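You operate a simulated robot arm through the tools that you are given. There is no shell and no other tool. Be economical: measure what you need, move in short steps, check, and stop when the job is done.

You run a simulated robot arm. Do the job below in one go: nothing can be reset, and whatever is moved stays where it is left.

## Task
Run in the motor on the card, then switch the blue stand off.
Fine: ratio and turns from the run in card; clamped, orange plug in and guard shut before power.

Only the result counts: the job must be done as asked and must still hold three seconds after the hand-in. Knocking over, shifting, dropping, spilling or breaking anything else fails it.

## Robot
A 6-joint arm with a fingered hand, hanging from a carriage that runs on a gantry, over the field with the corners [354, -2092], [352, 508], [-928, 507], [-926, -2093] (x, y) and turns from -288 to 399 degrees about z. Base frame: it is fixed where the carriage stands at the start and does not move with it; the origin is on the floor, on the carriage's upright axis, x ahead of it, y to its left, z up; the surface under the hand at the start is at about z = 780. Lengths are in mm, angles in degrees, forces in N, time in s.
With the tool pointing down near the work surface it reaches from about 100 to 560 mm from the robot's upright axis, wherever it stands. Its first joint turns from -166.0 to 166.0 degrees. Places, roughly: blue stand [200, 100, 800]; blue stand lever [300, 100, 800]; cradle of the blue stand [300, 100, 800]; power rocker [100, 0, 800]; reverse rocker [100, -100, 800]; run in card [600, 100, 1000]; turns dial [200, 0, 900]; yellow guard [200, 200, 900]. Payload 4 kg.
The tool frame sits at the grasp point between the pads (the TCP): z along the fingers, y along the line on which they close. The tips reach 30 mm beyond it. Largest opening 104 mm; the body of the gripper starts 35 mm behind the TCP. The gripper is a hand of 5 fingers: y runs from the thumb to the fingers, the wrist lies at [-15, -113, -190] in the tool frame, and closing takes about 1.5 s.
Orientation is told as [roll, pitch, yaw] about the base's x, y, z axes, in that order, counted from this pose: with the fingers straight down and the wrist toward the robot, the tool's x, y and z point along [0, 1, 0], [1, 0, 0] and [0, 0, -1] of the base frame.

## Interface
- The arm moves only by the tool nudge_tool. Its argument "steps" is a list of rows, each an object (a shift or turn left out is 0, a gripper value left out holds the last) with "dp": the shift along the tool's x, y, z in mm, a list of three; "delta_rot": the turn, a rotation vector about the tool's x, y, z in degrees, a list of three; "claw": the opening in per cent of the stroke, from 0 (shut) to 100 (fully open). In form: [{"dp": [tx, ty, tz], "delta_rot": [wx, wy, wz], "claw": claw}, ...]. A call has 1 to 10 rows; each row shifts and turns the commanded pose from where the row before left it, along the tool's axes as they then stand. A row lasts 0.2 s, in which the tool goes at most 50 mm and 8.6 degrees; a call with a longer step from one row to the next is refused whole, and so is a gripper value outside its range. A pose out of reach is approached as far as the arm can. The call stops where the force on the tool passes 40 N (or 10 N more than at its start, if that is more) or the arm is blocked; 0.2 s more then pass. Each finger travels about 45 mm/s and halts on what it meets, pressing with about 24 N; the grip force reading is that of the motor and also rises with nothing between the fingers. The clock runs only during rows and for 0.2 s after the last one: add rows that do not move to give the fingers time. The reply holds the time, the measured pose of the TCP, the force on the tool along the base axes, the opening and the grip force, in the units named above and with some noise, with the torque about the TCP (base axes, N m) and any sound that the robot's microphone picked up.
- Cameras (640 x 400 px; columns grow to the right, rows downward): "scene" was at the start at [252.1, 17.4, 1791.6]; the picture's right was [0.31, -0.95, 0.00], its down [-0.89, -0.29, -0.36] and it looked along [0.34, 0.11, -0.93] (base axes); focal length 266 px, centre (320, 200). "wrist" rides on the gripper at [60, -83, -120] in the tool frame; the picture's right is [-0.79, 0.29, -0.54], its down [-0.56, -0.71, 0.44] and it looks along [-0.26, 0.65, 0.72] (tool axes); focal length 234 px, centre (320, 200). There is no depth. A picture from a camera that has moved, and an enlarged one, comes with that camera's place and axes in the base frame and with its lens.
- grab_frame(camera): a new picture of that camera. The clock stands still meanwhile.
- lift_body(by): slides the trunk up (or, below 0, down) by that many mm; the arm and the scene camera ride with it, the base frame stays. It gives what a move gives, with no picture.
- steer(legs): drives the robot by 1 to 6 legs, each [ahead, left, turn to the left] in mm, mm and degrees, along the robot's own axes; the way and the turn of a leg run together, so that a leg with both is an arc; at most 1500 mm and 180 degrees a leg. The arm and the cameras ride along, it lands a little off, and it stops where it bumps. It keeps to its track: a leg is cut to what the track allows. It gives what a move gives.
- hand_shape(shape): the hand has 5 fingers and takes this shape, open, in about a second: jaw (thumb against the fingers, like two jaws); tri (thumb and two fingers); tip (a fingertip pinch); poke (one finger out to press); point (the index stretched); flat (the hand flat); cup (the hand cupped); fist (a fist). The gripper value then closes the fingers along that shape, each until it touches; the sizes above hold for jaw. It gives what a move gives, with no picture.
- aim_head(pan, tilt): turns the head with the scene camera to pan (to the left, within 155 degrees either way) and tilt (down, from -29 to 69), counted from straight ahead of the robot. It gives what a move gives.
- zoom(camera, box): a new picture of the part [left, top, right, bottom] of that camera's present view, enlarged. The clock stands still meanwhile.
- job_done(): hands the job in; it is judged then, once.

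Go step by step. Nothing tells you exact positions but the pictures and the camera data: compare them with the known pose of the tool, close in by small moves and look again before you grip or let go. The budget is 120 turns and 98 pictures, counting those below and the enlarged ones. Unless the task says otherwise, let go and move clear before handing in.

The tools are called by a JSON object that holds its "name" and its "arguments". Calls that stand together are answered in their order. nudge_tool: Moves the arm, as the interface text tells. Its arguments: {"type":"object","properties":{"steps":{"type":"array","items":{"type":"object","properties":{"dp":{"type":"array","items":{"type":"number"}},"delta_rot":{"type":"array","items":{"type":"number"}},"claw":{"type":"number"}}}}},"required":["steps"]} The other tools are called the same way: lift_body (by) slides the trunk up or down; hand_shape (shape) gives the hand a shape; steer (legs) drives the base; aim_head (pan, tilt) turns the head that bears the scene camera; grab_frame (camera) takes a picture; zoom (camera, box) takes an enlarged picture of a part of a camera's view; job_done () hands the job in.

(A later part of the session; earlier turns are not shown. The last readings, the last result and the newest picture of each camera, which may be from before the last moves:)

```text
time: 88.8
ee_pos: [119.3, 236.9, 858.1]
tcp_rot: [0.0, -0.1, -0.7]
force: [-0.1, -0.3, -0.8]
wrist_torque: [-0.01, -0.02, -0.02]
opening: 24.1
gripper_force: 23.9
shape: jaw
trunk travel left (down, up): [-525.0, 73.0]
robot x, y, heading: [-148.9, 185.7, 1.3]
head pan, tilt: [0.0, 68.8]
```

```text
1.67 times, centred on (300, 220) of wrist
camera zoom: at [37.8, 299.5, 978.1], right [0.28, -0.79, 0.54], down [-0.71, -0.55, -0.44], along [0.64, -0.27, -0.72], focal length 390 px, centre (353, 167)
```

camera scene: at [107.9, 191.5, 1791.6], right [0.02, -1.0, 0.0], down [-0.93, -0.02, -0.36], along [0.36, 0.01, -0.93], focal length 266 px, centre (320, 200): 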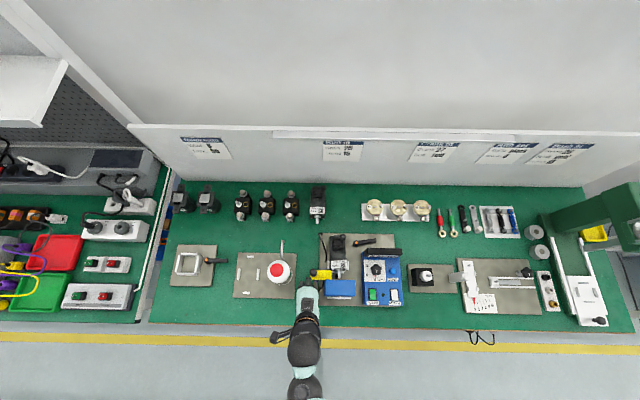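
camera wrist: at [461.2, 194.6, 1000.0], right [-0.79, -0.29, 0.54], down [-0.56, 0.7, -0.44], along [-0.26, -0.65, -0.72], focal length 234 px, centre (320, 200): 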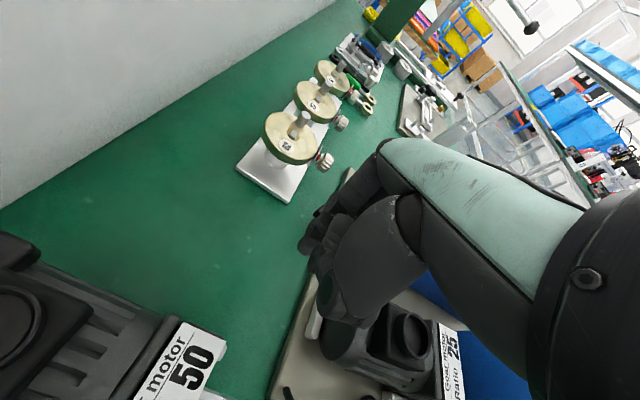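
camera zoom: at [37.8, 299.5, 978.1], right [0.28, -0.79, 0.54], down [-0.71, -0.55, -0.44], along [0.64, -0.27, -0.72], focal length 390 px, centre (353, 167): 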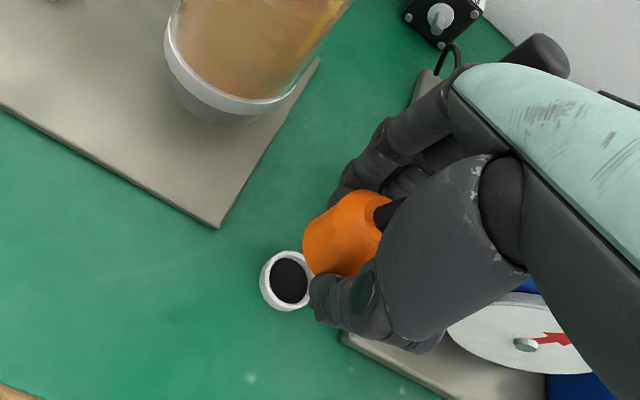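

The plug came out of its parking cup and is held. Now up and over toward the motor's socket at about (305,130).

{"name": "nudge_tool", "arguments": {"steps": [{"dp": [0, 0, -40]}, {"dp": [0, 0, -40]}, {"dp": [0, 0, -24]}, {"dp": [-20, 35, 0]}, {"dp": [-20, 35, 0]}, {"dp": [-20, 35, 0]}, {"dp": [-20, 35, 0]}]}}

{"name": "zoom", "arguments": {"camera": "scene", "box": [290, 210, 390, 300]}}

{"name": "zoom", "arguments": {"camera": "wrist", "box": [150, 100, 450, 340]}}

```text
time: 90.4
ee_pos: [254.1, 153.8, 959.4]
tcp_rot: [-0.1, 0.0, -0.8]
force: [-0.8, 0.8, -0.8]
wrist_torque: [-0.04, -0.03, 0.01]
opening: 24.3
gripper_force: 24.2
shape: jaw
trunk travel left (down, up): [-525.0, 73.0]
robot x, y, heading: [-147.6, 186.9, 1.4]
head pan, tilt: [0.0, 68.8]
```

```text
4.44 times, centred on (340, 255) of scene
camera zoom: at [107.8, 191.5, 1791.5], right [0.02, -1.0, 0.0], down [-0.93, -0.02, -0.36], along [0.36, 0.01, -0.93], focal length 1183 px, centre (231, -44)
```

zoom: 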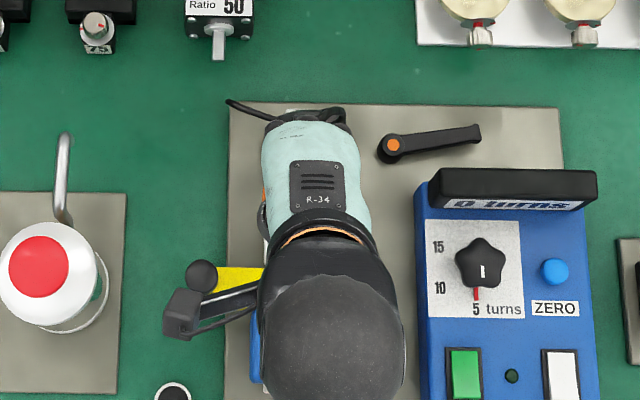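

```text
1.67 times, centred on (300, 220) of wrist
camera zoom: at [173.0, 215.9, 1079.1], right [0.28, -0.79, 0.54], down [-0.71, -0.55, -0.44], along [0.64, -0.27, -0.72], focal length 390 px, centre (353, 167)
```

zoom: 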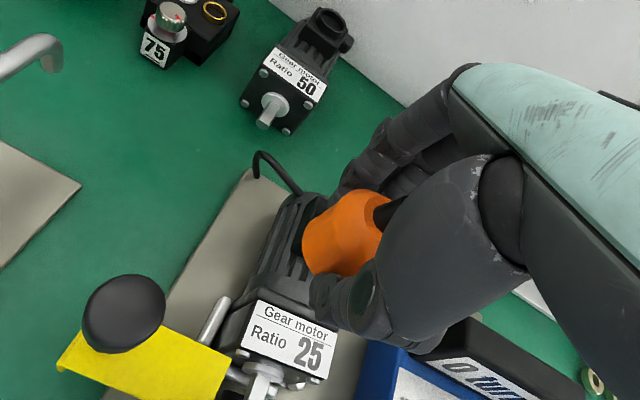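

{"name": "nudge_tool", "arguments": {"steps": [{"dp": [-11.5, 26, 0]}, {"dp": [-11.5, 25.5, 0]}, {"dp": [0, 0, 25]}, {}]}}

{"name": "zoom", "arguments": {"camera": "wrist", "box": [200, 140, 400, 300]}}

```text
time: 91.4
ee_pos: [306.9, 132.0, 937.4]
tcp_rot: [0.0, -0.1, -0.7]
force: [-0.4, 0.5, -0.6]
wrist_torque: [-0.01, 0.03, 0.01]
opening: 24.4
gripper_force: 24.3
shape: jaw
trunk travel left (down, up): [-525.0, 73.0]
robot x, y, heading: [-148.4, 186.6, 1.0]
head pan, tilt: [0.0, 68.8]
```

```text
2.50 times, centred on (300, 220) of wrist
camera zoom: at [226.4, 193.7, 1056.9], right [0.28, -0.79, 0.54], down [-0.71, -0.55, -0.44], along [0.64, -0.27, -0.72], focal length 585 px, centre (370, 150)
```

zoom: 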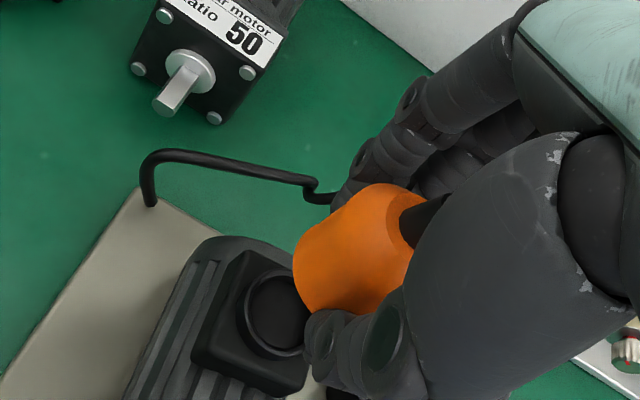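

The socket lies nearly beneath the plug. I'll lower to just above the rim and check.

{"name": "nudge_tool", "arguments": {"steps": [{"dp": [0, -1, 12]}, {"dp": [0, 0, 10]}, {}]}}

{"name": "zoom", "arguments": {"camera": "wrist", "box": [220, 150, 380, 290]}}

```text
time: 92.2
ee_pos: [308.7, 130.4, 915.4]
tcp_rot: [0.1, -0.1, -0.8]
force: [0.3, -0.2, 0.0]
wrist_torque: [-0.02, 0.01, 0.0]
opening: 24.3
gripper_force: 23.9
shape: jaw
trunk travel left (down, up): [-525.0, 73.0]
robot x, y, heading: [-146.0, 185.5, 1.2]
head pan, tilt: [0.0, 68.8]
```

```text
2.86 times, centred on (300, 220) of wrist
camera zoom: at [225.5, 192.4, 1036.4], right [0.28, -0.79, 0.54], down [-0.71, -0.55, -0.44], along [0.64, -0.27, -0.72], focal length 669 px, centre (377, 143)
```

zoom: 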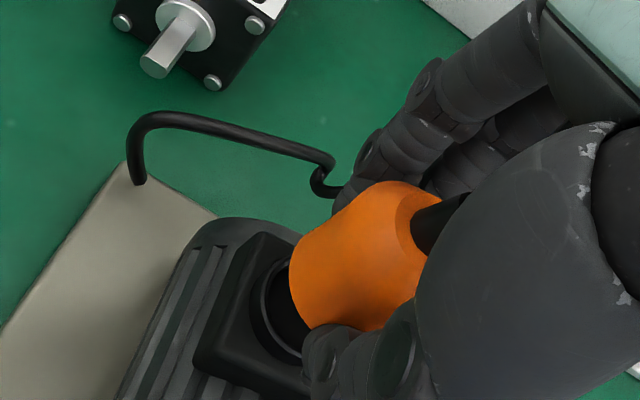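

By two rays the socket rim is at about (305.5,131,868), aligned within a millimetre or two. Lowering in small steps.

{"name": "nudge_tool", "arguments": {"steps": [{"dp": [0, -1, 4]}, {"dp": [0, 0, 4]}, {"dp": [0, 0, 3]}, {"dp": [0, 0, 3]}, {}]}}

{"name": "zoom", "arguments": {"camera": "wrist", "box": [220, 150, 380, 290]}}

```text
time: 93.4
ee_pos: [306.4, 131.7, 902.3]
tcp_rot: [-0.1, -0.1, -0.8]
force: [-1.2, -0.1, 1.7]
wrist_torque: [-0.01, 0.0, -0.01]
opening: 24.2
gripper_force: 23.9
shape: jaw
trunk travel left (down, up): [-525.0, 73.0]
robot x, y, heading: [-147.9, 187.7, 1.2]
head pan, tilt: [0.0, 68.8]
```

```text
2.86 times, centred on (300, 220) of wrist
camera zoom: at [224.8, 193.1, 1022.1], right [0.28, -0.79, 0.54], down [-0.71, -0.55, -0.44], along [0.64, -0.27, -0.72], focal length 669 px, centre (377, 143)
```

zoom: 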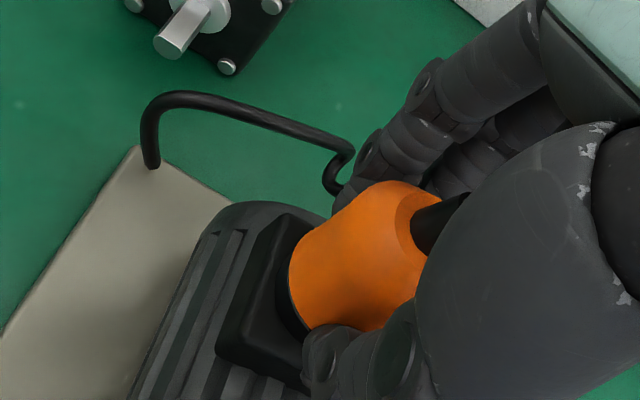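

The plug looks concentric with the ring. Continuing down.

{"name": "nudge_tool", "arguments": {"steps": [{"dp": [0, 0, 3]}, {"dp": [0, 0, 3]}, {"dp": [0, 0, 2]}, {"dp": [0, 0, 2]}, {"dp": [0, 0, 2]}, {}]}}

```text
time: 94.1
ee_pos: [310.3, 132.2, 900.3]
tcp_rot: [-0.1, -0.7, -0.8]
force: [-13.1, 2.3, 27.7]
wrist_torque: [0.04, 0.63, -0.04]
opening: 28.6
gripper_force: 23.8
shape: jaw
trunk travel left (down, up): [-525.0, 73.0]
robot x, y, heading: [-149.8, 189.4, 1.2]
head pan, tilt: [0.0, 68.8]
stopped in row 3: the force on the tool passed its limit at 43 N (the readings are from after the stop); the commanded pose is now the measured one
```

{"name": "zoom", "arguments": {"camera": "wrist", "box": [240, 170, 360, 290]}}

```text
3.33 times, centred on (300, 230) of wrist
camera zoom: at [226.9, 193.3, 1018.7], right [0.27, -0.79, 0.55], down [-0.71, -0.55, -0.44], along [0.65, -0.27, -0.71], focal length 781 px, centre (387, 100)
```

zoom: 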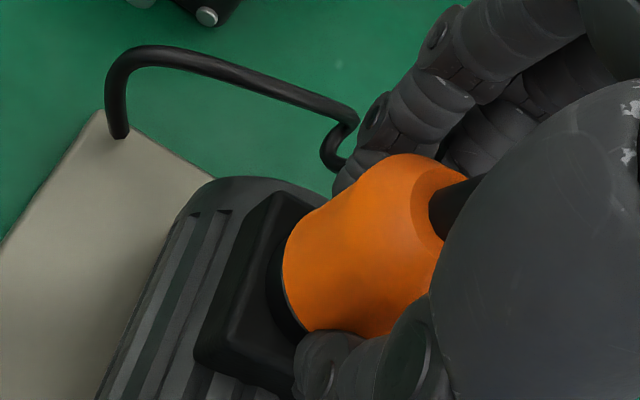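

The plug's foot seems to be in the ring but the thumb tip meets the rim. I'll open slightly, regrip higher on the plug and press it in.

{"name": "nudge_tool", "arguments": {"steps": [{"claw": 34}, {"claw": 36}, {}]}}

{"name": "zoom", "arguments": {"camera": "wrist", "box": [240, 170, 360, 290]}}

```text
time: 94.9
ee_pos: [310.8, 131.6, 897.0]
tcp_rot: [-0.1, -0.4, -0.8]
force: [0.4, -0.3, 0.2]
wrist_torque: [0.02, 0.02, -0.01]
opening: 37.1
gripper_force: 0.0
shape: jaw
trunk travel left (down, up): [-525.0, 73.0]
robot x, y, heading: [-149.0, 184.1, 1.2]
head pan, tilt: [0.0, 68.8]
```

```text
3.33 times, centred on (300, 230) of wrist
camera zoom: at [227.0, 193.3, 1017.1], right [0.27, -0.79, 0.55], down [-0.71, -0.55, -0.44], along [0.65, -0.27, -0.71], focal length 781 px, centre (387, 100)
```

zoom: 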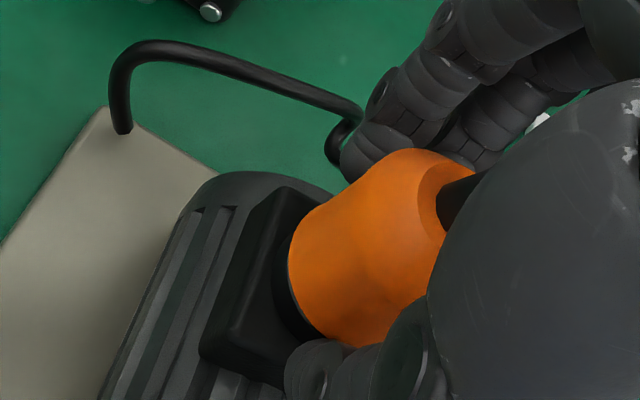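

{"name": "nudge_tool", "arguments": {"steps": [{"dp": [0, -2, -6]}, {"dp": [0, -1, -6]}, {"claw": 20}, {"claw": 0}, {}, {}, {}]}}

```text
time: 96.5
ee_pos: [305.0, 132.5, 910.4]
tcp_rot: [-0.1, -0.5, -0.9]
force: [-3.9, 0.2, 1.0]
wrist_torque: [0.01, 0.02, 0.0]
opening: 24.6
gripper_force: 24.4
shape: jaw
trunk travel left (down, up): [-525.0, 73.0]
robot x, y, heading: [-146.8, 184.6, 1.2]
head pan, tilt: [0.0, 68.8]
```

{"name": "nudge_tool", "arguments": {"steps": [{"dp": [0, 0, 3]}, {"dp": [0, 0, 3]}, {"dp": [0, 0, 3]}, {"dp": [0, 0, 2]}, {"dp": [0, 0, 2]}]}}

{"name": "zoom", "arguments": {"camera": "wrist", "box": [240, 170, 360, 290]}}

```text
time: 97.2
ee_pos: [308.7, 131.6, 908.0]
tcp_rot: [-0.2, -1.1, -0.6]
force: [-14.1, 3.5, 27.2]
wrist_torque: [0.11, 0.62, -0.02]
opening: 28.5
gripper_force: 24.1
shape: jaw
trunk travel left (down, up): [-525.0, 73.0]
robot x, y, heading: [-149.6, 186.5, 0.9]
head pan, tilt: [0.0, 68.8]
stopped in row 3: the force on the tool passed its limit at 42 N (the readings are from after the stop); the commanded pose is now the measured one
```

```text
3.33 times, centred on (300, 230) of wrist
camera zoom: at [224.9, 193.9, 1025.8], right [0.27, -0.79, 0.55], down [-0.7, -0.55, -0.45], along [0.66, -0.27, -0.7], focal length 781 px, centre (387, 100)
```

zoom: 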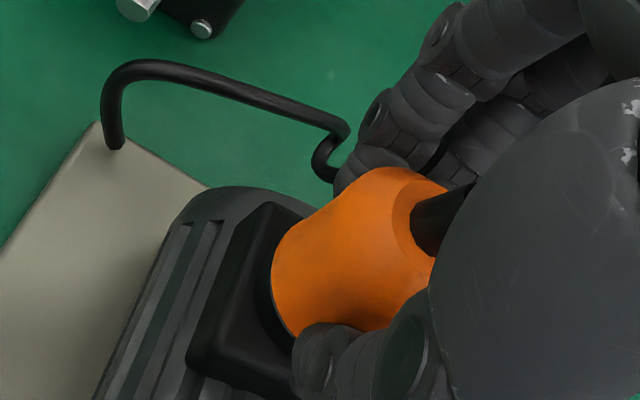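

Resistance again with the grip slipping down the plug, so the plug is likely bottomed. I'll release, rise and inspect it.

{"name": "nudge_tool", "arguments": {"steps": [{"claw": 38}, {"claw": 48}, {"dp": [0, 0, -20]}, {"dp": [0, 0, -40]}, {"dp": [20, -40, 0]}, {"dp": [0, -40, 0]}]}}

{"name": "zoom", "arguments": {"camera": "wrist", "box": [100, 100, 340, 300]}}

```text
time: 98.6
ee_pos: [226.1, 152.3, 965.5]
tcp_rot: [-0.1, -1.0, -0.6]
force: [0.4, -0.5, 0.8]
wrist_torque: [0.0, 0.07, 0.02]
opening: 49.4
gripper_force: 0.1
shape: jaw
trunk travel left (down, up): [-525.0, 73.0]
robot x, y, heading: [-147.8, 184.7, 1.1]
head pan, tilt: [0.0, 68.8]
```

```text
2.00 times, centred on (220, 200) of wrist
camera zoom: at [143.1, 214.3, 1084.1], right [0.27, -0.79, 0.55], down [-0.7, -0.55, -0.45], along [0.66, -0.27, -0.71], focal length 468 px, centre (520, 200)
```

zoom: 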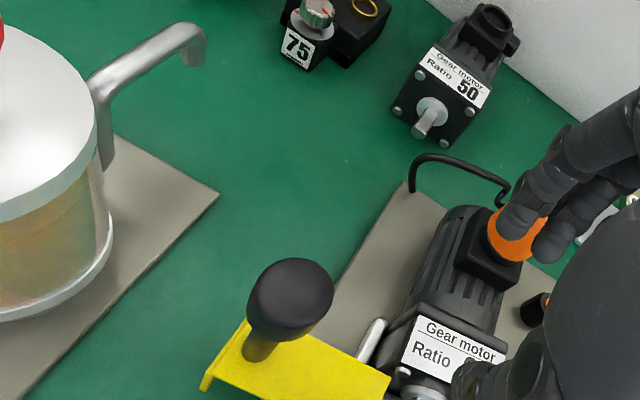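

{"name": "zoom", "arguments": {"camera": "scene", "box": [315, 222, 365, 262]}}

{"name": "zoom", "arguments": {"camera": "wrist", "box": [255, 180, 325, 250]}}

```text
10.00 times, centred on (340, 242) of scene
camera zoom: at [107.5, 191.6, 1791.6], right [0.02, -1.0, 0.0], down [-0.93, -0.02, -0.36], along [0.36, 0.01, -0.93], focal length 2662 px, centre (120, -220)
```

zoom: 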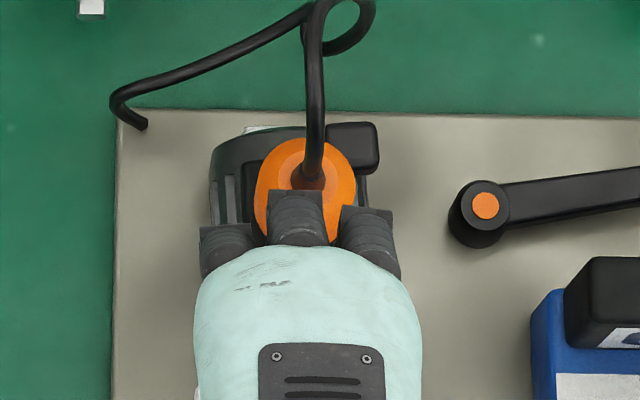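

```text
5.71 times, centred on (290, 215) of wrist
camera zoom: at [143.1, 214.3, 1084.1], right [0.27, -0.79, 0.55], down [-0.7, -0.55, -0.45], along [0.66, -0.27, -0.71], focal length 1338 px, centre (491, 114)
```

zoom: 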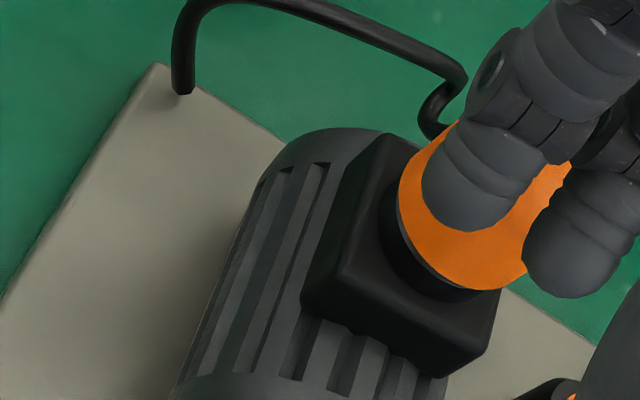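

The plug stands concentric and bottomed on the socket ring. Next the guard: its knob is at about (201,215) with the ball near z≈908; I'll place the open jaw around it.

{"name": "nudge_tool", "arguments": {"steps": [{"dp": [32, -13, 0], "claw": 60}, {"dp": [31, -12, 0], "delta_rot": [0, 1, 0]}, {"dp": [0, 0, 15]}, {"dp": [0, 0, 15]}, {"dp": [0, 0, 15]}]}}

{"name": "zoom", "arguments": {"camera": "wrist", "box": [180, 130, 400, 330]}}

```text
time: 99.8
ee_pos: [205.3, 214.2, 922.2]
tcp_rot: [0.8, -0.9, -0.7]
force: [-0.4, 0.2, 0.4]
wrist_torque: [0.03, -0.03, 0.02]
opening: 61.8
gripper_force: 0.0
shape: jaw
trunk travel left (down, up): [-525.0, 73.0]
robot x, y, heading: [-144.9, 186.3, 1.3]
head pan, tilt: [0.0, 68.8]
```

```text
2.00 times, centred on (290, 230) of wrist
camera zoom: at [121.0, 275.7, 1039.8], right [0.27, -0.8, 0.54], down [-0.71, -0.54, -0.46], along [0.66, -0.25, -0.71], focal length 468 px, centre (380, 140)
```

zoom: 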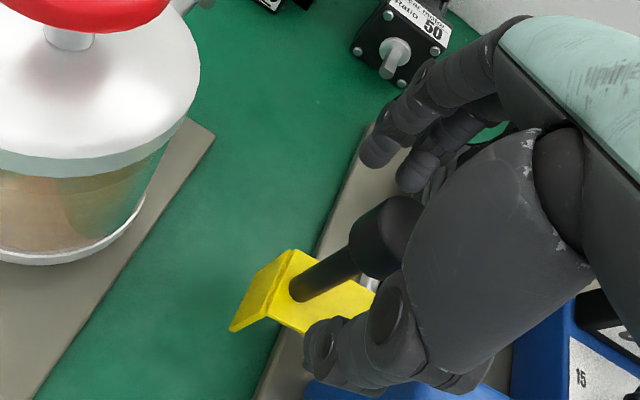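

{"name": "nudge_tool", "arguments": {"steps": [{"dp": [0, 0, 8]}, {"claw": 40}, {"claw": 20}, {"claw": 0}, {}, {}, {}]}}

```text
time: 101.4
ee_pos: [203.9, 216.4, 912.1]
tcp_rot: [0.8, -0.9, -0.6]
force: [-2.0, 0.6, -2.2]
wrist_torque: [0.01, 0.07, -0.05]
opening: 4.3
gripper_force: 24.0
shape: jaw
trunk travel left (down, up): [-525.0, 73.0]
robot x, y, heading: [-146.6, 189.5, 1.0]
head pan, tilt: [0.0, 68.8]
```

{"name": "zoom", "arguments": {"camera": "wrist", "box": [220, 160, 380, 320]}}

```text
2.50 times, centred on (300, 240) of wrist
camera zoom: at [120.9, 276.5, 1030.8], right [0.27, -0.8, 0.54], down [-0.71, -0.54, -0.46], along [0.65, -0.25, -0.71], focal length 585 px, centre (370, 100)
```

zoom: 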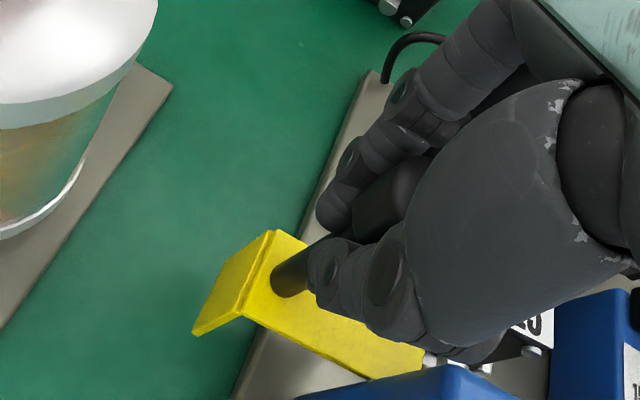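

The fingers enclose the knob's stem. I'll push it toward -y in small steps.

{"name": "nudge_tool", "arguments": {"steps": [{"dp": [-5, 0, 0]}, {"dp": [-5, 0, 0]}, {"dp": [-5, 0, 0]}]}}

```text
time: 102.2
ee_pos: [204.6, 201.6, 911.6]
tcp_rot: [0.9, -1.0, -0.6]
force: [-3.9, 0.9, 5.0]
wrist_torque: [-0.03, 0.19, -0.03]
opening: 4.7
gripper_force: 24.1
shape: jaw
trunk travel left (down, up): [-525.0, 73.0]
robot x, y, heading: [-146.8, 188.1, 0.7]
head pan, tilt: [0.0, 68.8]
```

{"name": "nudge_tool", "arguments": {"steps": [{"dp": [-5, 0, 0]}, {"dp": [-5, 0, 0]}, {"dp": [-5, 0, 0]}]}}

{"name": "zoom", "arguments": {"camera": "wrist", "box": [220, 160, 380, 320]}}

```text
time: 103.0
ee_pos: [206.0, 185.6, 911.3]
tcp_rot: [0.8, -0.9, -0.7]
force: [-3.5, 0.0, 5.1]
wrist_torque: [-0.07, 0.2, -0.02]
opening: 4.7
gripper_force: 24.0
shape: jaw
trunk travel left (down, up): [-525.0, 73.0]
robot x, y, heading: [-148.5, 183.8, 1.1]
head pan, tilt: [0.0, 68.8]
```

```text
2.50 times, centred on (300, 240) of wrist
camera zoom: at [121.2, 246.0, 1030.2], right [0.27, -0.8, 0.54], down [-0.71, -0.54, -0.46], along [0.66, -0.25, -0.71], focal length 585 px, centre (370, 100)
```

zoom: 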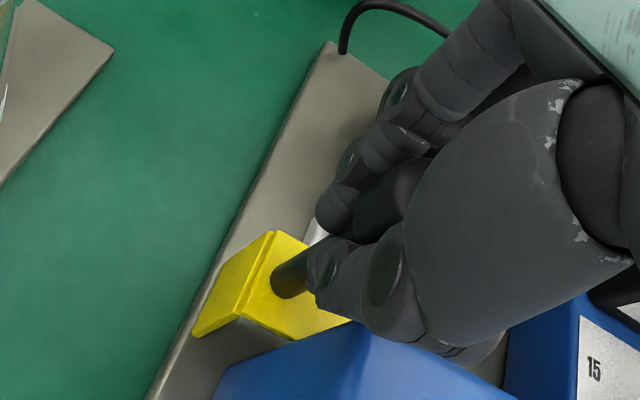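

The guard slides along. Continuing to its stop.

{"name": "nudge_tool", "arguments": {"steps": [{"dp": [-5, 0, 0]}, {"dp": [-5, 0, 0]}, {"dp": [-5, 0, 0]}, {"dp": [-5, 0, 0]}, {"dp": [-5, 0, 0]}, {"dp": [-4, 0, 0]}, {"dp": [-4, 0, 0]}, {"dp": [-4, 0, 0]}, {"dp": [-4, 0, 0]}]}}

```text
time: 105.0
ee_pos: [204.7, 155.1, 909.9]
tcp_rot: [1.3, -1.0, -0.3]
force: [0.7, 34.1, 8.1]
wrist_torque: [0.54, -0.02, -0.03]
opening: 5.4
gripper_force: 24.3
shape: jaw
trunk travel left (down, up): [-525.0, 73.0]
robot x, y, heading: [-146.2, 185.4, 1.2]
head pan, tilt: [0.0, 68.8]
```

The guard reached its stop. Relieving, opening and rising.

{"name": "nudge_tool", "arguments": {"steps": [{"dp": [8, 0, 0]}, {"claw": 30}, {"claw": 60}, {}, {"dp": [0, 0, -25]}, {"dp": [0, 0, -25]}, {"dp": [0, -30, 0]}, {"dp": [0, -40, 0]}, {"dp": [0, -40, 0]}]}}

{"name": "zoom", "arguments": {"camera": "scene", "box": [300, 220, 410, 310]}}

```text
time: 107.0
ee_pos: [96.1, 156.3, 958.9]
tcp_rot: [0.8, -1.0, -0.7]
force: [0.7, -1.4, 0.6]
wrist_torque: [0.03, 0.02, 0.02]
opening: 62.2
gripper_force: 0.1
shape: jaw
trunk travel left (down, up): [-525.0, 73.0]
robot x, y, heading: [-147.3, 182.8, 1.2]
head pan, tilt: [0.0, 68.8]
```

```text
4.44 times, centred on (355, 265) of scene
camera zoom: at [107.6, 191.6, 1791.6], right [0.02, -1.0, 0.0], down [-0.93, -0.02, -0.36], along [0.36, 0.01, -0.93], focal length 1183 px, centre (164, -89)
```

zoom: 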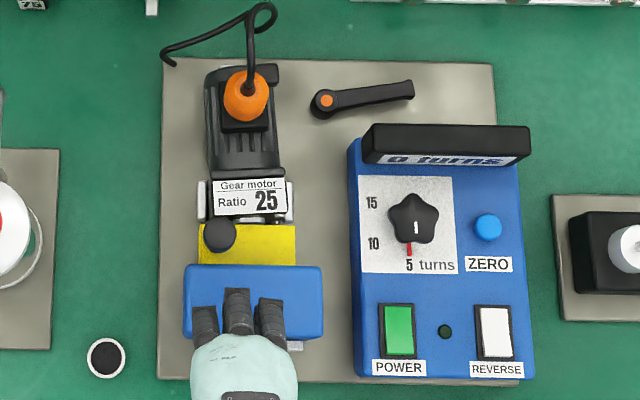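

Guard shut over the coupling, plug in, lever at its stop, counter reads 0. The dial stands at 5 and must go to 15 (clockwise from above by ~108°). I'll use the poke finger to push the star knob's lobes.

{"name": "hand_shape", "arguments": {"shape": "poke"}}

{"name": "nudge_tool", "arguments": {"steps": [{"dp": [-34.4, 28, 0]}, {"dp": [-34.4, 28, 0]}, {"dp": [-34.4, 28, 0]}, {"dp": [-34.4, 28, 0]}, {"dp": [-34.4, 28, 0]}, {"dp": [0, 0, 30], "delta_rot": [1.0, -0.8, 0]}, {"dp": [0, 0, 20]}]}}

{"name": "grab_frame", "arguments": {"camera": "wrist"}}

```text
time: 107.9
ee_pos: [96.5, 155.1, 956.9]
tcp_rot: [0.9, -1.0, -0.7]
force: [0.1, -0.3, 0.6]
wrist_torque: [0.01, 0.0, -0.02]
opening: 0.0
gripper_force: 0.2
shape: poke
trunk travel left (down, up): [-525.0, 73.0]
robot x, y, heading: [-146.7, 188.1, 1.0]
head pan, tilt: [0.0, 68.8]
```

```text
time: 109.5
ee_pos: [229.7, -21.2, 909.0]
tcp_rot: [0.0, 0.0, -0.7]
force: [0.1, 0.1, -0.7]
wrist_torque: [0.0, 0.01, 0.0]
opening: 0.0
gripper_force: 0.0
shape: poke
trunk travel left (down, up): [-525.0, 73.0]
robot x, y, heading: [-146.6, 190.9, 1.2]
head pan, tilt: [0.0, 68.8]
```

```text
13 pictures are left
camera wrist: at [147.9, 40.2, 1029.2], right [0.28, -0.79, 0.54], down [-0.71, -0.55, -0.44], along [0.64, -0.26, -0.72], focal length 234 px, centre (320, 200)
```

wrist: 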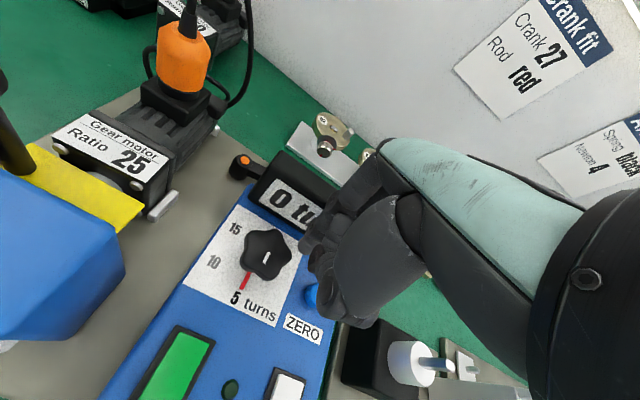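

The view confirms the knob about 8 mm back and 26 mm left of the TCP. I'll set the finger into the notch and lower.

{"name": "nudge_tool", "arguments": {"steps": [{"dp": [6.5, 9, 0]}, {"dp": [0, 0, 12]}, {"dp": [0, 0, 11]}, {"dp": [0, 0, 8]}]}}

{"name": "zoom", "arguments": {"camera": "wrist", "box": [180, 170, 380, 330]}}

```text
time: 110.3
ee_pos: [241.1, -14.5, 892.0]
tcp_rot: [-0.4, -0.6, -0.4]
force: [-14.5, 4.6, 21.9]
wrist_torque: [-0.21, -0.58, -0.05]
opening: 0.1
gripper_force: 0.2
shape: poke
trunk travel left (down, up): [-525.0, 73.0]
robot x, y, heading: [-146.0, 187.2, 0.9]
head pan, tilt: [0.0, 68.8]
stopped in row 3: the force on the tool passed its limit at 50 N (the readings are from after the stop); the commanded pose is now the measured one
```

```text
2.50 times, centred on (280, 250) of wrist
camera zoom: at [158.4, 47.3, 1011.7], right [0.28, -0.79, 0.55], down [-0.71, -0.56, -0.44], along [0.65, -0.27, -0.71], focal length 585 px, centre (420, 75)
```

zoom: 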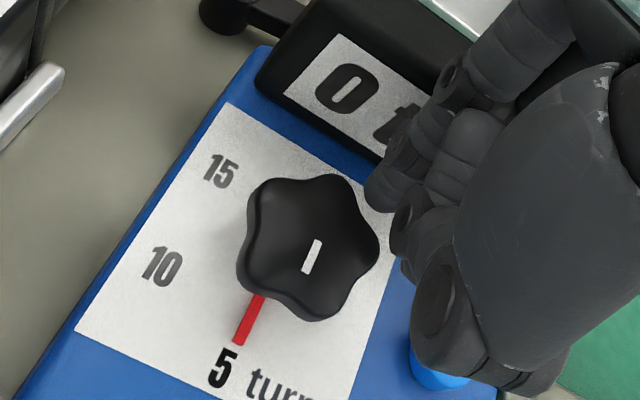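

The knuckles meet the display at that side. I'll work from the -x side of the knob instead: finger in the bottom notch, sweeping clockwise (toward +y, then +x).

{"name": "nudge_tool", "arguments": {"steps": [{"dp": [0, 0, -25]}, {"dp": [5, -25, 0]}, {"dp": [6.5, -24, 0]}, {"dp": [0, 0, 15]}, {"dp": [0, 0, 15]}, {"dp": [0, 0, 9]}]}}

{"name": "zoom", "arguments": {"camera": "wrist", "box": [220, 130, 400, 290]}}

```text
time: 111.7
ee_pos: [193.1, -6.7, 878.9]
tcp_rot: [-0.6, -0.7, -0.7]
force: [-9.0, -9.1, 15.2]
wrist_torque: [-0.05, -0.14, -0.14]
opening: 0.0
gripper_force: 0.0
shape: poke
trunk travel left (down, up): [-525.0, 73.0]
robot x, y, heading: [-146.1, 185.6, 1.1]
head pan, tilt: [0.0, 68.8]
```

```text
2.50 times, centred on (310, 210) of wrist
camera zoom: at [110.2, 55.9, 997.6], right [0.27, -0.79, 0.55], down [-0.71, -0.55, -0.44], along [0.65, -0.27, -0.71], focal length 585 px, centre (345, 175)
```

zoom: 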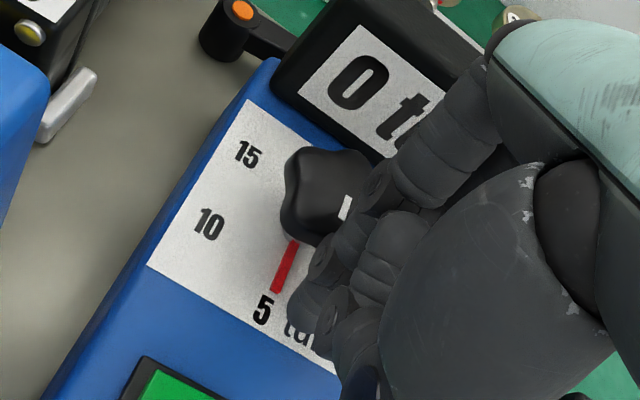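

The neighbouring curled fingers touch the knob. I'll go up and try the "point" shape, whose index stretches farther.

{"name": "nudge_tool", "arguments": {"steps": [{"dp": [0, 0, -30]}, {"dp": [0, -10, -40]}]}}

{"name": "hand_shape", "arguments": {"shape": "point"}}

{"name": "zoom", "arguments": {"camera": "wrist", "box": [200, 120, 440, 340]}}

```text
time: 112.3
ee_pos: [182.0, 0.1, 946.8]
tcp_rot: [-0.3, -0.6, -0.5]
force: [-0.9, -0.4, 0.3]
wrist_torque: [-0.01, 0.0, -0.05]
opening: 0.2
gripper_force: 0.0
shape: poke
trunk travel left (down, up): [-525.0, 73.0]
robot x, y, heading: [-151.6, 189.9, 1.2]
head pan, tilt: [0.0, 68.8]
```

```text
time: 113.2
ee_pos: [183.1, -2.4, 947.4]
tcp_rot: [-0.2, -0.5, -0.5]
force: [0.7, 0.0, -0.4]
wrist_torque: [0.0, -0.01, -0.01]
opening: 0.0
gripper_force: 0.1
shape: point
trunk travel left (down, up): [-525.0, 73.0]
robot x, y, heading: [-149.3, 186.9, 0.9]
head pan, tilt: [0.0, 68.8]
```

```text
1.82 times, centred on (320, 230) of wrist
camera zoom: at [99.6, 61.1, 1065.9], right [0.28, -0.79, 0.55], down [-0.71, -0.55, -0.44], along [0.65, -0.27, -0.71], focal length 426 px, centre (320, 146)
```

zoom: 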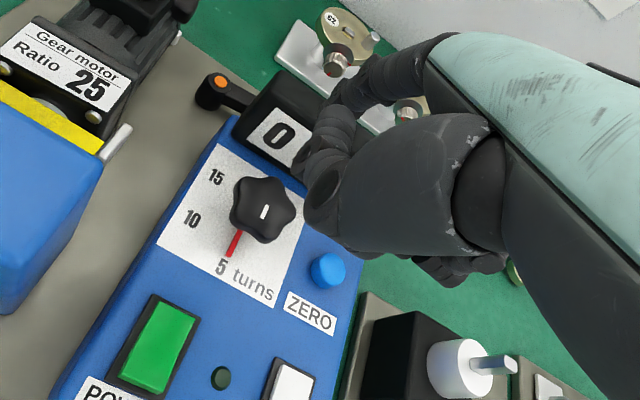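

That shape hides the index. I'll instead grip the star knob with the jaw across y, clear of the display, and turn the hand; that needs a stance to the back left, heading about -110.

{"name": "steer", "arguments": {"legs": [[0, 0, -111], [-317, 394, 0]]}}

{"name": "hand_shape", "arguments": {"shape": "jaw"}}

{"name": "aim_head", "arguments": {"pan": 0, "tilt": 69}}

```text
time: 120.9
ee_pos: [36.0, 112.4, 946.3]
tcp_rot: [-0.3, -0.6, -113.8]
force: [-0.4, -0.3, -0.8]
wrist_torque: [-0.02, 0.0, -0.01]
opening: 0.0
gripper_force: 0.0
shape: point
trunk travel left (down, up): [-525.0, 73.0]
robot x, y, heading: [340.1, 341.6, -112.1]
head pan, tilt: [0.0, 68.8]
```

```text
time: 121.8
ee_pos: [36.7, 112.5, 946.8]
tcp_rot: [-0.4, -0.7, -113.8]
force: [0.1, 0.0, -0.2]
wrist_torque: [0.0, 0.03, 0.01]
opening: 103.6
gripper_force: 0.1
shape: jaw
trunk travel left (down, up): [-525.0, 73.0]
robot x, y, heading: [341.8, 337.9, -112.5]
head pan, tilt: [0.0, 68.8]
```

```text
time: 122.4
ee_pos: [35.8, 111.4, 947.4]
tcp_rot: [-0.3, -0.6, -113.8]
force: [-0.8, 0.4, -0.7]
wrist_torque: [0.01, -0.01, -0.02]
opening: 103.6
gripper_force: 0.1
shape: jaw
trunk travel left (down, up): [-525.0, 73.0]
robot x, y, heading: [340.9, 342.5, -112.0]
head pan, tilt: [0.0, 68.8]
```

{"name": "nudge_tool", "arguments": {"steps": [{"dp": [42.4, 5.1, 0], "claw": 62}, {"dp": [42.4, 5.1, 0]}, {"dp": [42.4, 5.1, 0]}, {"dp": [42.4, 5.1, 0]}, {"dp": [42.4, 5.1, 0]}, {"delta_rot": [0, 0, -7.2]}, {"delta_rot": [0, 0, -7.2]}, {"delta_rot": [0, 0, -7.2]}, {"delta_rot": [0, 0, -7.2]}]}}

```text
time: 124.4
ee_pos: [219.3, 5.3, 946.9]
tcp_rot: [-0.5, -0.4, -84.9]
force: [0.8, 0.0, -0.2]
wrist_torque: [0.0, -0.01, 0.03]
opening: 64.8
gripper_force: 0.0
shape: jaw
trunk travel left (down, up): [-525.0, 73.0]
robot x, y, heading: [339.8, 337.5, -112.3]
head pan, tilt: [0.0, 68.8]
```

{"name": "nudge_tool", "arguments": {"steps": [{"dp": [0, 3, 25]}, {"dp": [0, 0, 25]}]}}

{"name": "zoom", "arguments": {"camera": "wrist", "box": [220, 130, 420, 330]}}

```text
time: 125.0
ee_pos: [221.3, -0.1, 895.9]
tcp_rot: [-0.6, -0.4, -85.0]
force: [-0.7, 0.4, -1.0]
wrist_torque: [0.0, -0.07, -0.01]
opening: 65.0
gripper_force: 0.1
shape: jaw
trunk travel left (down, up): [-525.0, 73.0]
robot x, y, heading: [337.0, 339.7, -112.1]
head pan, tilt: [0.0, 68.8]
```

```text
2.00 times, centred on (320, 230) of wrist
camera zoom: at [275.9, 90.0, 1014.7], right [-0.76, -0.35, 0.55], down [-0.62, 0.65, -0.44], along [-0.21, -0.67, -0.71], focal length 468 px, centre (320, 140)
```

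zoom: 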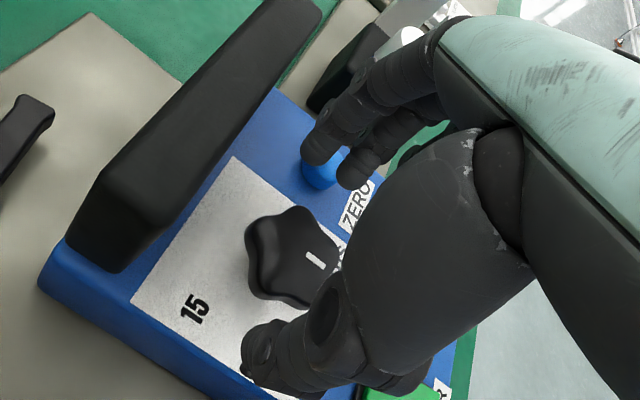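

{"name": "nudge_tool", "arguments": {"steps": [{"dp": [-2.7, -3, 0], "claw": 48}, {}, {"dp": [0, 0, 8]}, {"dp": [0, 0, 6]}, {"dp": [0, 0, 5]}]}}

```text
time: 126.2
ee_pos: [215.9, 1.6, 875.5]
tcp_rot: [-0.5, -0.4, -85.0]
force: [0.5, -0.4, -0.5]
wrist_torque: [-0.03, 0.01, -0.02]
opening: 50.4
gripper_force: 0.1
shape: jaw
trunk travel left (down, up): [-525.0, 73.0]
robot x, y, heading: [336.9, 343.6, -112.3]
head pan, tilt: [0.0, 68.8]
```

Around the knob without touching. Close and turn clockwise 54°.

{"name": "nudge_tool", "arguments": {"steps": [{"claw": 35}, {"claw": 20}, {"claw": 5}, {}, {}]}}

```text
time: 127.4
ee_pos: [216.0, 4.8, 873.7]
tcp_rot: [-0.5, -0.1, -85.2]
force: [-3.8, 2.4, -13.2]
wrist_torque: [0.04, 0.04, 0.0]
opening: 22.0
gripper_force: 23.8
shape: jaw
trunk travel left (down, up): [-525.0, 73.0]
robot x, y, heading: [337.1, 340.5, -112.2]
head pan, tilt: [0.0, 68.8]
```

{"name": "nudge_tool", "arguments": {"steps": [{"delta_rot": [0, 0, 7.7]}, {"delta_rot": [0, 0, 7.7]}, {"delta_rot": [0, 0, 7.7]}, {"delta_rot": [0, 0, 7.7]}, {"delta_rot": [0, 0, 7.7]}, {"delta_rot": [0, 0, 7.7]}, {"delta_rot": [0, 0, 7.7]}]}}

{"name": "zoom", "arguments": {"camera": "wrist", "box": [220, 130, 420, 330]}}

```text
time: 129.0
ee_pos: [216.3, 7.2, 876.6]
tcp_rot: [-0.3, -0.3, -139.0]
force: [2.7, 10.0, -24.5]
wrist_torque: [0.18, -0.09, 0.04]
opening: 20.7
gripper_force: 24.5
shape: jaw
trunk travel left (down, up): [-525.0, 73.0]
robot x, y, heading: [344.7, 341.8, -112.2]
head pan, tilt: [0.0, 68.8]
```

```text
2.00 times, centred on (320, 230) of wrist
camera zoom: at [321.9, 17.0, 994.9], right [-0.73, 0.41, 0.55], down [0.16, 0.88, -0.44], along [-0.66, -0.23, -0.71], focal length 468 px, centre (320, 140)
```

zoom: 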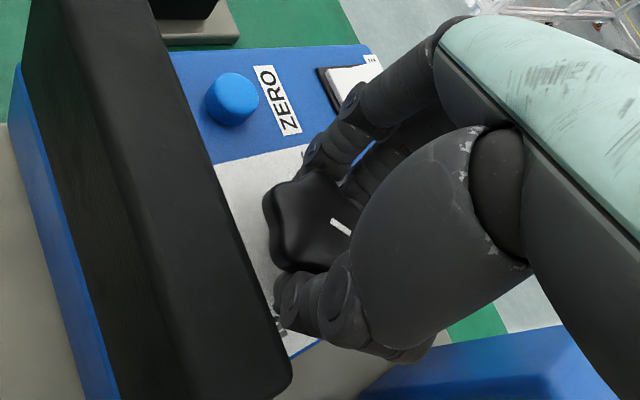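

The knob turned with the hand. Release, go up, turn back and take a second grip.

{"name": "nudge_tool", "arguments": {"steps": [{"claw": 35}, {"claw": 48}, {"dp": [0, 0, -14]}, {"dp": [0, 0, -14]}, {"delta_rot": [0, 0, -7.7]}, {"delta_rot": [0, 0, -7.7]}, {"delta_rot": [0, 0, -7.7]}, {"delta_rot": [0, 0, -7.7]}, {"delta_rot": [0, 0, -7.7]}, {"delta_rot": [0, 0, -7.7]}]}}

{"name": "zoom", "arguments": {"camera": "wrist", "box": [180, 130, 380, 330]}}

```text
time: 131.2
ee_pos: [217.6, 2.4, 906.6]
tcp_rot: [-0.5, -0.5, -92.7]
force: [0.7, 0.4, 0.0]
wrist_torque: [0.0, 0.02, -0.01]
opening: 50.1
gripper_force: 0.0
shape: jaw
trunk travel left (down, up): [-525.0, 73.0]
robot x, y, heading: [337.6, 340.1, -112.2]
head pan, tilt: [0.0, 68.8]
```

```text
2.00 times, centred on (280, 230) of wrist
camera zoom: at [282.8, 84.3, 1025.0], right [-0.8, -0.25, 0.55], down [-0.53, 0.73, -0.44], along [-0.29, -0.64, -0.71], focal length 468 px, centre (400, 140)
```

zoom: 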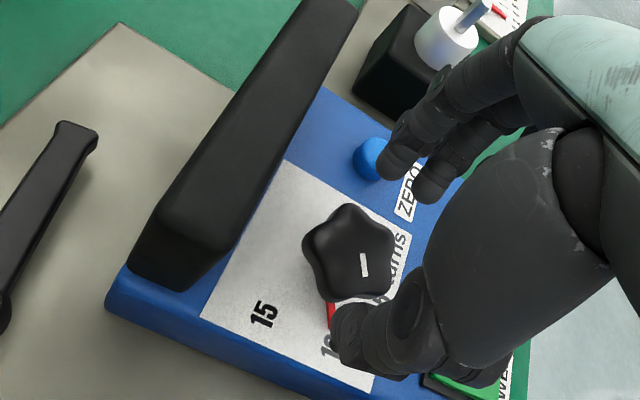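

The pointer is now at 10. Second grip for the next 54°.

{"name": "nudge_tool", "arguments": {"steps": [{"delta_rot": [0, 0, -7.7]}, {"dp": [0, 0, 15]}, {"dp": [0, 0, 14]}, {"claw": 35}, {"claw": 20}, {"claw": 5}, {}, {}]}}

{"name": "nudge_tool", "arguments": {"steps": [{"delta_rot": [0, 0, 7.7]}, {"delta_rot": [0, 0, 7.7]}, {"delta_rot": [0, 0, 7.7]}, {"delta_rot": [0, 0, 7.7]}, {"delta_rot": [0, 0, 7.7]}, {"delta_rot": [0, 0, 7.7]}, {"delta_rot": [0, 0, 7.7]}]}}

{"name": "nudge_tool", "arguments": {"steps": [{"claw": 35}, {"claw": 48}, {"dp": [0, 0, -14]}, {"dp": [0, 0, -20]}, {"dp": [0, 0, -30]}, {"dp": [0, -25, -5]}, {"dp": [0, -40, 0]}]}}

{"name": "zoom", "arguments": {"camera": "scene", "box": [270, 120, 390, 240]}}

```text
time: 133.0
ee_pos: [215.2, 2.2, 874.6]
tcp_rot: [-0.4, -0.1, -85.1]
force: [-2.6, 2.6, -13.1]
wrist_torque: [0.05, 0.0, 0.0]
opening: 21.7
gripper_force: 23.6
shape: jaw
trunk travel left (down, up): [-525.0, 73.0]
robot x, y, heading: [339.1, 338.4, -112.1]
head pan, tilt: [0.0, 68.8]
```

```text
time: 134.6
ee_pos: [217.2, 5.4, 874.9]
tcp_rot: [-0.2, -0.4, -139.0]
force: [3.4, 10.6, -23.7]
wrist_torque: [0.16, -0.06, 0.05]
opening: 21.1
gripper_force: 24.2
shape: jaw
trunk travel left (down, up): [-525.0, 73.0]
robot x, y, heading: [340.8, 340.7, -112.4]
head pan, tilt: [0.0, 68.8]
```

```text
time: 136.2
ee_pos: [266.7, 45.3, 944.5]
tcp_rot: [-0.1, -0.6, -138.9]
force: [-0.3, -0.7, 0.9]
wrist_torque: [0.03, -0.04, -0.01]
opening: 49.7
gripper_force: 0.0
shape: jaw
trunk travel left (down, up): [-525.0, 73.0]
robot x, y, heading: [337.2, 342.6, -112.3]
head pan, tilt: [0.0, 68.8]
```

```text
3.33 times, centred on (330, 180) of scene
camera zoom: at [241.1, 104.1, 1791.6], right [-0.93, 0.38, 0.0], down [0.35, 0.86, -0.36], along [-0.14, -0.34, -0.93], focal length 888 px, centre (287, 267)
```

zoom: 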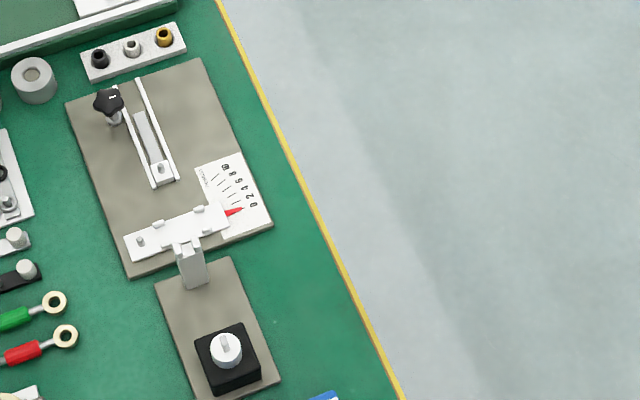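

{"name": "zoom", "arguments": {"camera": "scene", "box": [285, 240, 375, 320]}}

```text
5.00 times, centred on (330, 280) of scene
camera zoom: at [241.1, 104.1, 1791.6], right [-0.93, 0.38, 0.0], down [0.35, 0.86, -0.36], along [-0.14, -0.34, -0.93], focal length 1331 px, centre (270, -200)
```

zoom: 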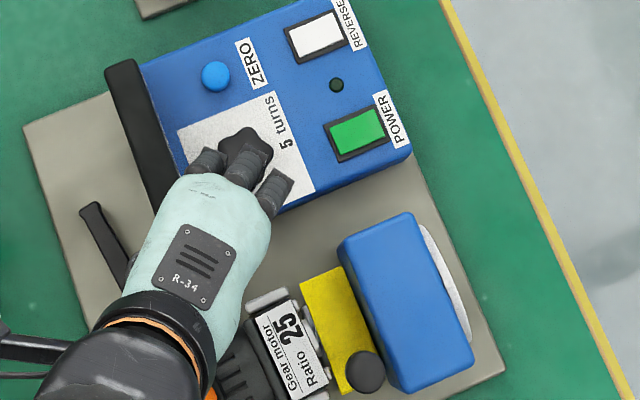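

Now I move the hand over toward the power rocker so the dial becomes visible.

{"name": "nudge_tool", "arguments": {"steps": [{"dp": [-21.5, 37.4, 0]}, {"dp": [-21.5, 37.4, 0]}, {"dp": [-21.5, 37.4, 0]}, {"delta_rot": [0, 0, -6.5]}, {"delta_rot": [0, 0, -6.5]}, {"delta_rot": [0, 0, -6.5]}, {"delta_rot": [0, 0, -6.5]}]}}

{"name": "hand_shape", "arguments": {"shape": "poke"}}

{"name": "zoom", "arguments": {"camera": "scene", "box": [295, 240, 365, 300]}}

```text
time: 137.8
ee_pos: [137.8, 21.4, 946.3]
tcp_rot: [-0.3, -0.6, -112.9]
force: [0.5, 0.3, -0.3]
wrist_torque: [0.01, 0.02, 0.03]
opening: 50.4
gripper_force: 0.1
shape: jaw
trunk travel left (down, up): [-525.0, 73.0]
robot x, y, heading: [338.2, 340.9, -112.5]
head pan, tilt: [0.0, 68.8]
```

```text
time: 138.7
ee_pos: [138.6, 20.9, 946.5]
tcp_rot: [-0.3, -0.6, -113.0]
force: [0.8, -0.1, -0.1]
wrist_torque: [-0.02, -0.02, 0.01]
opening: 0.0
gripper_force: 0.0
shape: poke
trunk travel left (down, up): [-525.0, 73.0]
robot x, y, heading: [340.0, 338.5, -112.2]
head pan, tilt: [0.0, 68.8]
```

```text
6.67 times, centred on (330, 270) of scene
camera zoom: at [241.2, 104.2, 1791.5], right [-0.93, 0.38, 0.0], down [0.35, 0.86, -0.36], along [-0.14, -0.34, -0.93], focal length 1775 px, centre (253, -267)
```

zoom: 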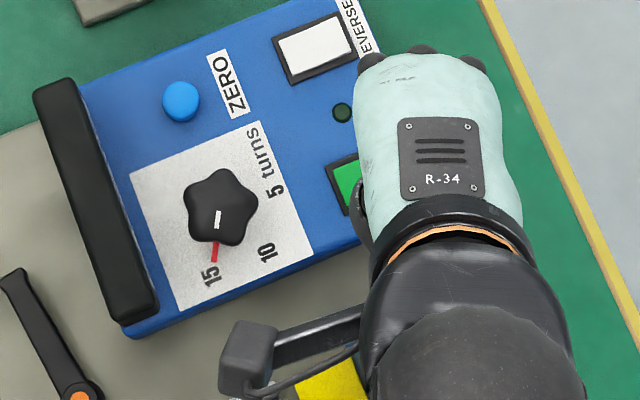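

The pointer stands at 15. Everything is ready: clamped, plugged, guarded. I'll press the power rocker's far half with the fingertip.

{"name": "nudge_tool", "arguments": {"steps": [{"dp": [7.4, -3.1, 20]}, {"dp": [0, 0, 25]}, {"dp": [0, 0, 12]}, {"dp": [0, 0, 4]}, {"dp": [0, 0, 3]}, {"dp": [0, 0, 3]}, {"dp": [0, 0, 3]}]}}

```text
time: 140.3
ee_pos: [145.1, 17.1, 877.9]
tcp_rot: [-0.4, -1.0, -112.9]
force: [1.3, 0.8, 16.8]
wrist_torque: [0.15, 0.05, -0.01]
opening: 0.0
gripper_force: 0.0
shape: poke
trunk travel left (down, up): [-525.0, 73.0]
robot x, y, heading: [343.2, 341.2, -111.9]
head pan, tilt: [0.0, 68.8]
```

{"name": "nudge_tool", "arguments": {"steps": [{"dp": [0, 0, 3]}, {"dp": [0, 0, 3]}, {}]}}

```text
time: 140.8
ee_pos: [145.0, 14.8, 878.7]
tcp_rot: [-0.5, -1.5, -112.8]
force: [4.6, 6.5, 25.6]
wrist_torque: [0.26, -0.07, -0.03]
opening: 0.0
gripper_force: 0.1
shape: poke
trunk travel left (down, up): [-525.0, 73.0]
robot x, y, heading: [340.7, 339.7, -112.2]
head pan, tilt: [0.0, 68.8]
stopped in row 2: the force on the tool passed its limit at 46 N (the readings are from after the stop); the commanded pose is now the measured one
```

{"name": "nudge_tool", "arguments": {"steps": [{"dp": [0, 0, -8]}, {"dp": [0, 0, -14]}]}}

{"name": "zoom", "arguments": {"camera": "wrist", "box": [190, 130, 430, 330]}}

```text
time: 141.4
ee_pos: [145.6, 17.7, 896.2]
tcp_rot: [-0.4, -1.1, -112.8]
force: [-0.5, -0.3, -0.1]
wrist_torque: [0.02, -0.02, 0.03]
opening: 0.0
gripper_force: 0.1
shape: poke
trunk travel left (down, up): [-525.0, 73.0]
robot x, y, heading: [339.5, 339.6, -112.4]
head pan, tilt: [0.0, 68.8]
```

```text
2.00 times, centred on (310, 230) of wrist
camera zoom: at [237.1, 73.8, 1014.7], right [-0.83, 0.05, 0.55], down [-0.25, 0.86, -0.45], along [-0.5, -0.51, -0.7], focal length 468 px, centre (340, 140)
```

zoom: 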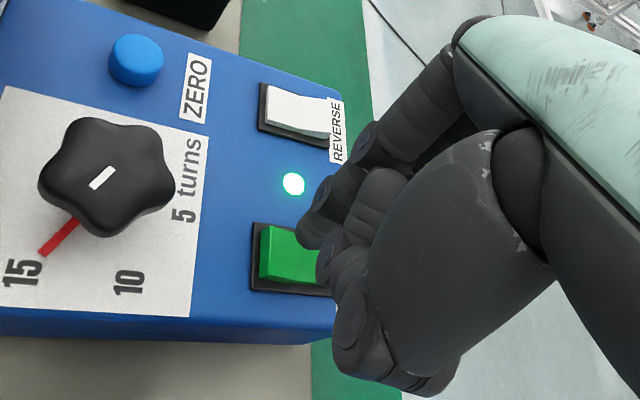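

The power light is on: the run has started. I'll raise the hand and return to the front stance, from which the counter can be read, while it runs.

{"name": "nudge_tool", "arguments": {"steps": [{"dp": [0, 0, -30]}, {"dp": [0, 0, -40]}, {}, {}, {}]}}

{"name": "steer", "arguments": {"legs": [[317, -394, 0], [0, 0, 92]]}}

```text
time: 142.6
ee_pos: [146.7, 19.8, 970.9]
tcp_rot: [-0.4, -1.1, -112.9]
force: [0.5, 0.2, 0.8]
wrist_torque: [-0.01, -0.04, -0.01]
opening: 0.0
gripper_force: 0.0
shape: poke
trunk travel left (down, up): [-525.0, 73.0]
robot x, y, heading: [341.1, 340.2, -112.5]
head pan, tilt: [0.0, 68.8]
```

```text
time: 149.5
ee_pos: [176.0, 23.7, 971.0]
tcp_rot: [-0.3, -1.2, -20.2]
force: [0.2, 0.0, 0.4]
wrist_torque: [0.01, -0.03, -0.02]
opening: 0.0
gripper_force: 0.0
shape: poke
trunk travel left (down, up): [-525.0, 73.0]
robot x, y, heading: [-153.1, 201.6, -19.7]
head pan, tilt: [0.0, 68.8]
```

{"name": "nudge_tool", "arguments": {"steps": [{"dp": [0, -30, 0]}, {}, {}, {}, {}, {}, {}, {}, {}, {}]}}

{"name": "zoom", "arguments": {"camera": "scene", "box": [300, 215, 380, 285]}}

```text
time: 151.7
ee_pos: [147.2, 33.4, 967.7]
tcp_rot: [-0.4, -1.0, -20.3]
force: [0.7, 0.9, 0.3]
wrist_torque: [-0.01, 0.0, 0.02]
opening: 0.0
gripper_force: 0.0
shape: poke
trunk travel left (down, up): [-525.0, 73.0]
robot x, y, heading: [-154.2, 203.0, -19.5]
head pan, tilt: [0.0, 68.8]
```

```text
5.71 times, centred on (340, 250) of scene
camera zoom: at [85.5, 117.1, 1791.5], right [-0.34, -0.94, 0.0], down [-0.88, 0.31, -0.36], along [0.34, -0.12, -0.93], focal length 1521 px, centre (206, -86)
```

zoom: 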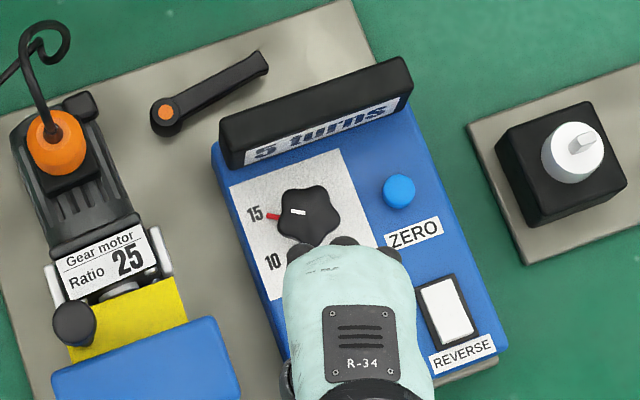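

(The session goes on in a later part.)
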